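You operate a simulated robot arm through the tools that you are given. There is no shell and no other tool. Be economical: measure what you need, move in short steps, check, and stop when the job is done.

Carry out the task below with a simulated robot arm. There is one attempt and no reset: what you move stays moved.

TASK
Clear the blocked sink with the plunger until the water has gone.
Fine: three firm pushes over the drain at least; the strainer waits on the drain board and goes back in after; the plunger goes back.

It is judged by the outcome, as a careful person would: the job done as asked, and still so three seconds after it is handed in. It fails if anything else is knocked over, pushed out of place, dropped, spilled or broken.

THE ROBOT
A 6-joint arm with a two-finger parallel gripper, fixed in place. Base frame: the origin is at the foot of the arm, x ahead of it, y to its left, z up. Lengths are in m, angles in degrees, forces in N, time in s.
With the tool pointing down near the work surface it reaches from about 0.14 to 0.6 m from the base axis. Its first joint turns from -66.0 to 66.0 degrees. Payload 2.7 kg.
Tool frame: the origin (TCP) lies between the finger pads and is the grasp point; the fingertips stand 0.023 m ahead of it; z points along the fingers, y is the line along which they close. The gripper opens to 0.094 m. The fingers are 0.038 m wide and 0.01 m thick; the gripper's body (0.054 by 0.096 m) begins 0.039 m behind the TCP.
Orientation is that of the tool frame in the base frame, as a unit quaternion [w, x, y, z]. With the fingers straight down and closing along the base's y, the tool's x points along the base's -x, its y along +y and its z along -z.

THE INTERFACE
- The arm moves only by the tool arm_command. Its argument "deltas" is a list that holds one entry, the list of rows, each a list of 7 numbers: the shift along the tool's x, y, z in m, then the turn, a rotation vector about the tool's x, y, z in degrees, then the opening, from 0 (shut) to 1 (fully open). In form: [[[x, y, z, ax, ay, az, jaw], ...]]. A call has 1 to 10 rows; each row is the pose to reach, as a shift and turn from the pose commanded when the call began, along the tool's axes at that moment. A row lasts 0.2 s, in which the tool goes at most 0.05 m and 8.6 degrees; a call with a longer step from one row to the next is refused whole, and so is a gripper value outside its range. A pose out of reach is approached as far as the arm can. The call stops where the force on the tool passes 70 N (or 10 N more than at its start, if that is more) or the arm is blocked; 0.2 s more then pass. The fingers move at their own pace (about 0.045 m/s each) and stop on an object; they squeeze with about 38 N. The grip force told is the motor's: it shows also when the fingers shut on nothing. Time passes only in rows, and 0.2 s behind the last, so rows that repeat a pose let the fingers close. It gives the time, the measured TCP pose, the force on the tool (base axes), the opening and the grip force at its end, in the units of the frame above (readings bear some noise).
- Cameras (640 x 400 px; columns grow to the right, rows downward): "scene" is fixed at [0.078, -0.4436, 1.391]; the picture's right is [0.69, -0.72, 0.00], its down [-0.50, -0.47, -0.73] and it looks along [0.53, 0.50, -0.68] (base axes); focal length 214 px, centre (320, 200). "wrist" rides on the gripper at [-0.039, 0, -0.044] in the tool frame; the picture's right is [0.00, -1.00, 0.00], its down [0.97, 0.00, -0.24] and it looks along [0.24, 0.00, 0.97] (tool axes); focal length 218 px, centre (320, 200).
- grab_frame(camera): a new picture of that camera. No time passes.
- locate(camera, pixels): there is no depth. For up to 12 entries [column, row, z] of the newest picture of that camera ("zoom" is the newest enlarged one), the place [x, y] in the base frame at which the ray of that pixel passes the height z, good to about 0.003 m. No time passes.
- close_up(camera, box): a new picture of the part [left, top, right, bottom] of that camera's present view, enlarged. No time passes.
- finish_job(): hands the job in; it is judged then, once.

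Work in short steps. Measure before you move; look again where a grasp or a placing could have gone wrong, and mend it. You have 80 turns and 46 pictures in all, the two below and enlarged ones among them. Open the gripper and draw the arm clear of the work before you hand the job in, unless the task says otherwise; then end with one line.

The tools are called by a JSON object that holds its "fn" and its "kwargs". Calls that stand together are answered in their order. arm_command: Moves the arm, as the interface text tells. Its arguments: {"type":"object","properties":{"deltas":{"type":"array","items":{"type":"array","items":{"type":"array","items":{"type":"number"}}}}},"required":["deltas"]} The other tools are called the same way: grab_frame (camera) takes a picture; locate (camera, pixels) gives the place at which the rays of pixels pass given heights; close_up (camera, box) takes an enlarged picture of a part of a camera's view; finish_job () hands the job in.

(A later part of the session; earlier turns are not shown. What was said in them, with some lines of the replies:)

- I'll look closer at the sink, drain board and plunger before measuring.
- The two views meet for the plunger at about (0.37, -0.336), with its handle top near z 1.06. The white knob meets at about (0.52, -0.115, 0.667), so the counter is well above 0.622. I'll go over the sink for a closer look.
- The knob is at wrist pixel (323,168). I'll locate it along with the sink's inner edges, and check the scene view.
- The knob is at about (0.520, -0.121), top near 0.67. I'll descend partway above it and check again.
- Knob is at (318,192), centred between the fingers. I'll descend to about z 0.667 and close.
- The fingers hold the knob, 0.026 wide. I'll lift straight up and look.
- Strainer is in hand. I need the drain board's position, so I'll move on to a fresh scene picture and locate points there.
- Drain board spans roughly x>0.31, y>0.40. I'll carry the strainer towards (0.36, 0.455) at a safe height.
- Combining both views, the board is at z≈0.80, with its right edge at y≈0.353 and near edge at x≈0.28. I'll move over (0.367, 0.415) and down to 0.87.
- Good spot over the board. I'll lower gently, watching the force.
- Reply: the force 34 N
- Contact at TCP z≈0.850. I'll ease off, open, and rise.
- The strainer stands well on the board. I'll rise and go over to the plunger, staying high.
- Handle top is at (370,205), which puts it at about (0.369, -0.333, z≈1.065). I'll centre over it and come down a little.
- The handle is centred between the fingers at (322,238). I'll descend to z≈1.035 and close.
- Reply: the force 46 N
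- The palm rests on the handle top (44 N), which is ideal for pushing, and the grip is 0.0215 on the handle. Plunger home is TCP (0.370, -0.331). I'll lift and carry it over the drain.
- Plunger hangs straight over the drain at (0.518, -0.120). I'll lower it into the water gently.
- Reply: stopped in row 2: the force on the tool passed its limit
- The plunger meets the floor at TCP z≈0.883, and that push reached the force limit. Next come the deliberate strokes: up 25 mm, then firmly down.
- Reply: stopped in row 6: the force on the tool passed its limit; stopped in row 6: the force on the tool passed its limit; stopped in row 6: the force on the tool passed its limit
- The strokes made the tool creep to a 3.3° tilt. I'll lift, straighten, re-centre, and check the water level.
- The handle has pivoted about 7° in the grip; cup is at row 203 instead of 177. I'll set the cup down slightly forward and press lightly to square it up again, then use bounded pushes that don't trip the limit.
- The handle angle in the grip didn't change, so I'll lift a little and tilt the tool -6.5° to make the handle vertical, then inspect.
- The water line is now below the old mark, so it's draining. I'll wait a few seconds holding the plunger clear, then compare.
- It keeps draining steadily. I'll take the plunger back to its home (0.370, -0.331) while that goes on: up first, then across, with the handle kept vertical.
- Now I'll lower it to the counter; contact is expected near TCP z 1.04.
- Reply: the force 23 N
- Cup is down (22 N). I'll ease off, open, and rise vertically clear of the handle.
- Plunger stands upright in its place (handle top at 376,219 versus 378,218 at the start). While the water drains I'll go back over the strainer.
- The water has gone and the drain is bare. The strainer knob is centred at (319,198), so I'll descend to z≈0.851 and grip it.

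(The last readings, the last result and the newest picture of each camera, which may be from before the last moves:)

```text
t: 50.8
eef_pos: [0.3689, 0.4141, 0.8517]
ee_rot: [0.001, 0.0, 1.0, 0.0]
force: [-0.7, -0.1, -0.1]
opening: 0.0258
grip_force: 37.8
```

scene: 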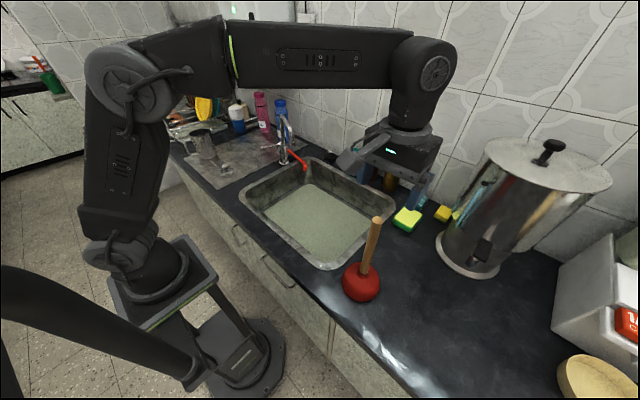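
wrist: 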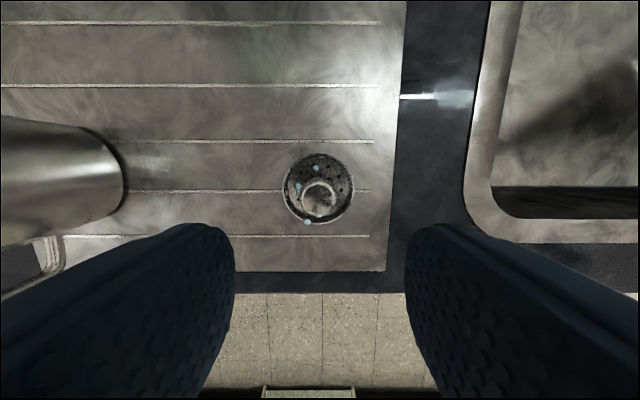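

Gripped. I'll lift and carry it back to the drain along the earlier path.

{"fn": "arm_command", "kwargs": {"deltas": [[[0, 0, -0.03, 0, 0, 0, 0], [0, 0, -0.07, 0, 0, 0, 0], [0, -0.04, -0.08, 0, 0, 0, 0], [0, -0.085, -0.08, 0, 0, 0, 0], [-0.01, -0.13, -0.08, 0, 0, 0, 0], [-0.025, -0.174, -0.08, 0, 0, 0, 0], [-0.04, -0.218, -0.08, 0, 0, 0, 0], [-0.055, -0.262, -0.08, 0, 0, 0, 0], [-0.07, -0.306, -0.08, 0, 0, 0, 0], [-0.085, -0.35, -0.08, 0, 0, 0, 0]]]}}

{"fn": "arm_command", "kwargs": {"deltas": [[[-0.015, -0.044, 0, 0, 0, 0, 0], [-0.03, -0.088, 0, 0, 0, 0, 0], [-0.045, -0.132, 0, 0, 0, 0, 0], [-0.058, -0.17, 0, 0, 0, 0, 0], [-0.065, -0.184, 0.02, 0, 0, 0, 0], [-0.065, -0.184, 0.06, 0, 0, 0, 0], [-0.065, -0.184, 0.06, 0, 0, 0, 0]]]}}

{"fn": "grab_frame", "kwargs": {"camera": "wrist"}}

```text
t: 53.0
eef_pos: [0.4578, 0.065, 0.9297]
ee_rot: [0.0, 0.0, 1.0, 0.0]
force: [-0.2, -0.1, -0.1]
opening: 0.0256
grip_force: 38.2
```

```text
t: 54.6
eef_pos: [0.5211, -0.1194, 0.8696]
ee_rot: [0.001, 0.0, 1.0, 0.0]
force: [-0.3, -0.8, -0.4]
opening: 0.0258
grip_force: 37.9
```

```text
6 pictures are left
```

wrist: 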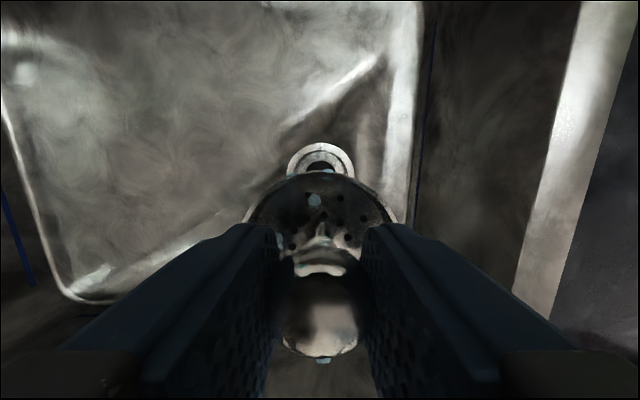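

The drain is aligned under the strainer (column 320). I'll descend to just above and then ease in.

{"fn": "arm_command", "kwargs": {"deltas": [[[0.001, -0.001, 0.04, 0, 0, 0, 0], [0.001, -0.001, 0.08, 0, 0, 0, 0], [0.001, -0.001, 0.12, 0, 0, 0, 0], [0.001, -0.001, 0.15, 0, 0, 0, 0], [0.001, -0.001, 0.165, 0, 0, 0, 0], [0.001, -0.001, 0.175, 0, 0, 0, 0], [0.001, -0.001, 0.18, 0, 0, 0, 0]]]}}

{"fn": "close_up", "kwargs": {"camera": "scene", "box": [300, 200, 380, 260]}}

```text
t: 56.2
eef_pos: [0.5187, -0.1193, 0.6916]
ee_rot: [0.0, 0.001, 1.0, -0.001]
force: [0.0, -0.7, 0.0]
opening: 0.0259
grip_force: 37.6
```

```text
6.67 times, centred on (340, 230) of scene
```

zoom: 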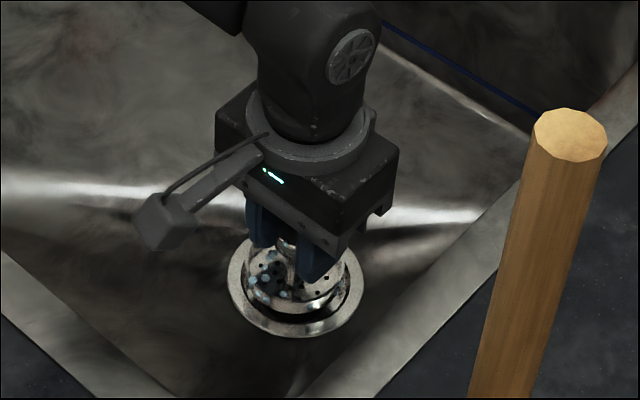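

Strainer sits concentric just above the drain. I'll lower the last 2 cm.

{"fn": "arm_command", "kwargs": {"deltas": [[[0, 0, 0.006, 0, 0, 0, 0], [0, 0, 0.012, 0, 0, 0, 0], [0, 0, 0.018, 0, 0, 0, 0], [0, 0, 0.021, 0, 0, 0, 0], [0, 0, 0.021, 0, 0, 0, 0]]]}}

```text
t: 57.4
eef_pos: [0.5205, -0.1197, 0.6713]
ee_rot: [0.001, 0.0, 1.0, -0.001]
force: [0.4, 0.5, 0.5]
opening: 0.0257
grip_force: 37.8
```

{"fn": "arm_command", "kwargs": {"deltas": [[[0, 0, 0.002, 0, 0, 0, 0], [0, 0, 0.004, 0, 0, 0, 0], [0, 0, 0.004, 0, 0, 0, 0]]]}}

{"fn": "close_up", "kwargs": {"camera": "scene", "box": [300, 200, 380, 260]}}

```text
t: 58.2
eef_pos: [0.5204, -0.1187, 0.6694]
ee_rot: [0.002, 0.0, 1.0, -0.001]
force: [-8.6, 2.6, 31.5]
opening: 0.0259
grip_force: 38.1
```

```text
6.67 times, centred on (340, 230) of scene
```

zoom: 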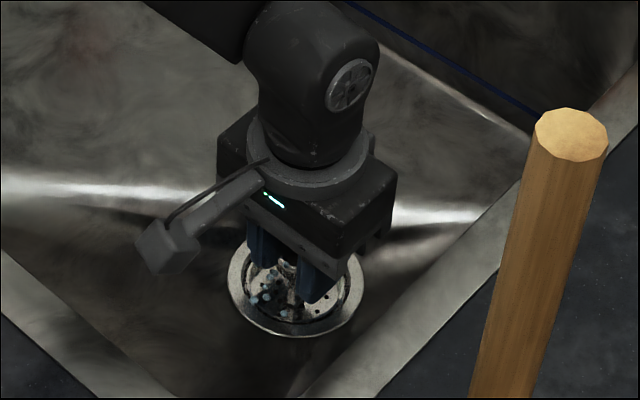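

Seated at z≈0.669, the same height as originally. I'll ease off, open, and rise clear.

{"fn": "arm_command", "kwargs": {"deltas": [[[0, 0, -0.003, 0, 0, 0, 0.1], [0, 0, -0.003, 0, 0, 0, 0.5], [0, 0, -0.003, 0, 0, 0, 0.6], [0, 0, -0.003, 0, 0, 0, 0.6], [0, 0, -0.04, 0, 0, 0, 0.6], [0, 0, -0.085, 0, 0, 0, 0.6], [0, 0, -0.13, 0, 0, 0, 0.6], [0, 0, -0.175, 0, 0, 0, 0.6], [0, 0, -0.22, 0, 0, 0, 0.6], [0, 0, -0.265, 0, 0, 0, 0.6]]]}}

{"fn": "arm_command", "kwargs": {"deltas": [[[0, 0.01, -0.045, 0, 0, 0, 0.8], [0.02, 0.03, -0.085, 0, 0, 0, 0.8], [0.05, 0.06, -0.11, 0, 0, 0, 1], [0.08, 0.09, -0.13, 0, 0, 0, 1], [0.11, 0.12, -0.15, 0, 0, 0, 1], [0.14, 0.15, -0.16, 0, 0, 0, 1], [0.14, 0.15, -0.16, 0, 0, 0, 1]]]}}

{"fn": "close_up", "kwargs": {"camera": "scene", "box": [240, 140, 440, 280]}}

{"fn": "grab_frame", "kwargs": {"camera": "scene"}}

```text
t: 60.4
eef_pos: [0.5178, -0.1183, 0.9331]
ee_rot: [0.0, 0.001, 1.0, 0.0]
force: [0.0, -0.4, 0.6]
opening: 0.0564
grip_force: 0.0
```

```text
t: 62.0
eef_pos: [0.3781, 0.0292, 1.0936]
ee_rot: [0.001, 0.0, 1.0, -0.001]
force: [-0.5, 1.0, 0.4]
opening: 0.0941
grip_force: 0.0
```

```text
2.86 times, centred on (340, 210) of scene
```

zoom: 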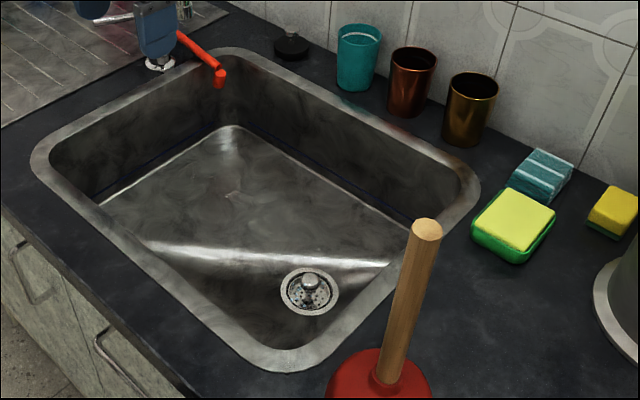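

```text
2 pictures are left
```

scene: 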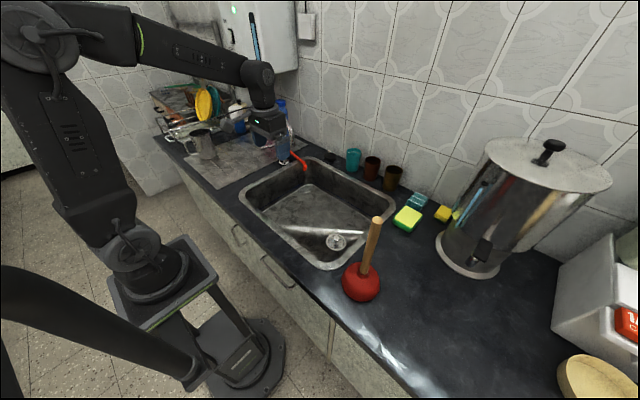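

The sink is empty, the strainer is seated in the drain, the plunger is back in its place, and nothing else has moved. I'll hand it in.

{"fn": "finish_job", "kwargs": {}}

```text
The job is handed in.
```

The sink is unblocked and the water has gone; I made four firm pushes over the drain, the strainer is back in, and the plunger is back in its place.
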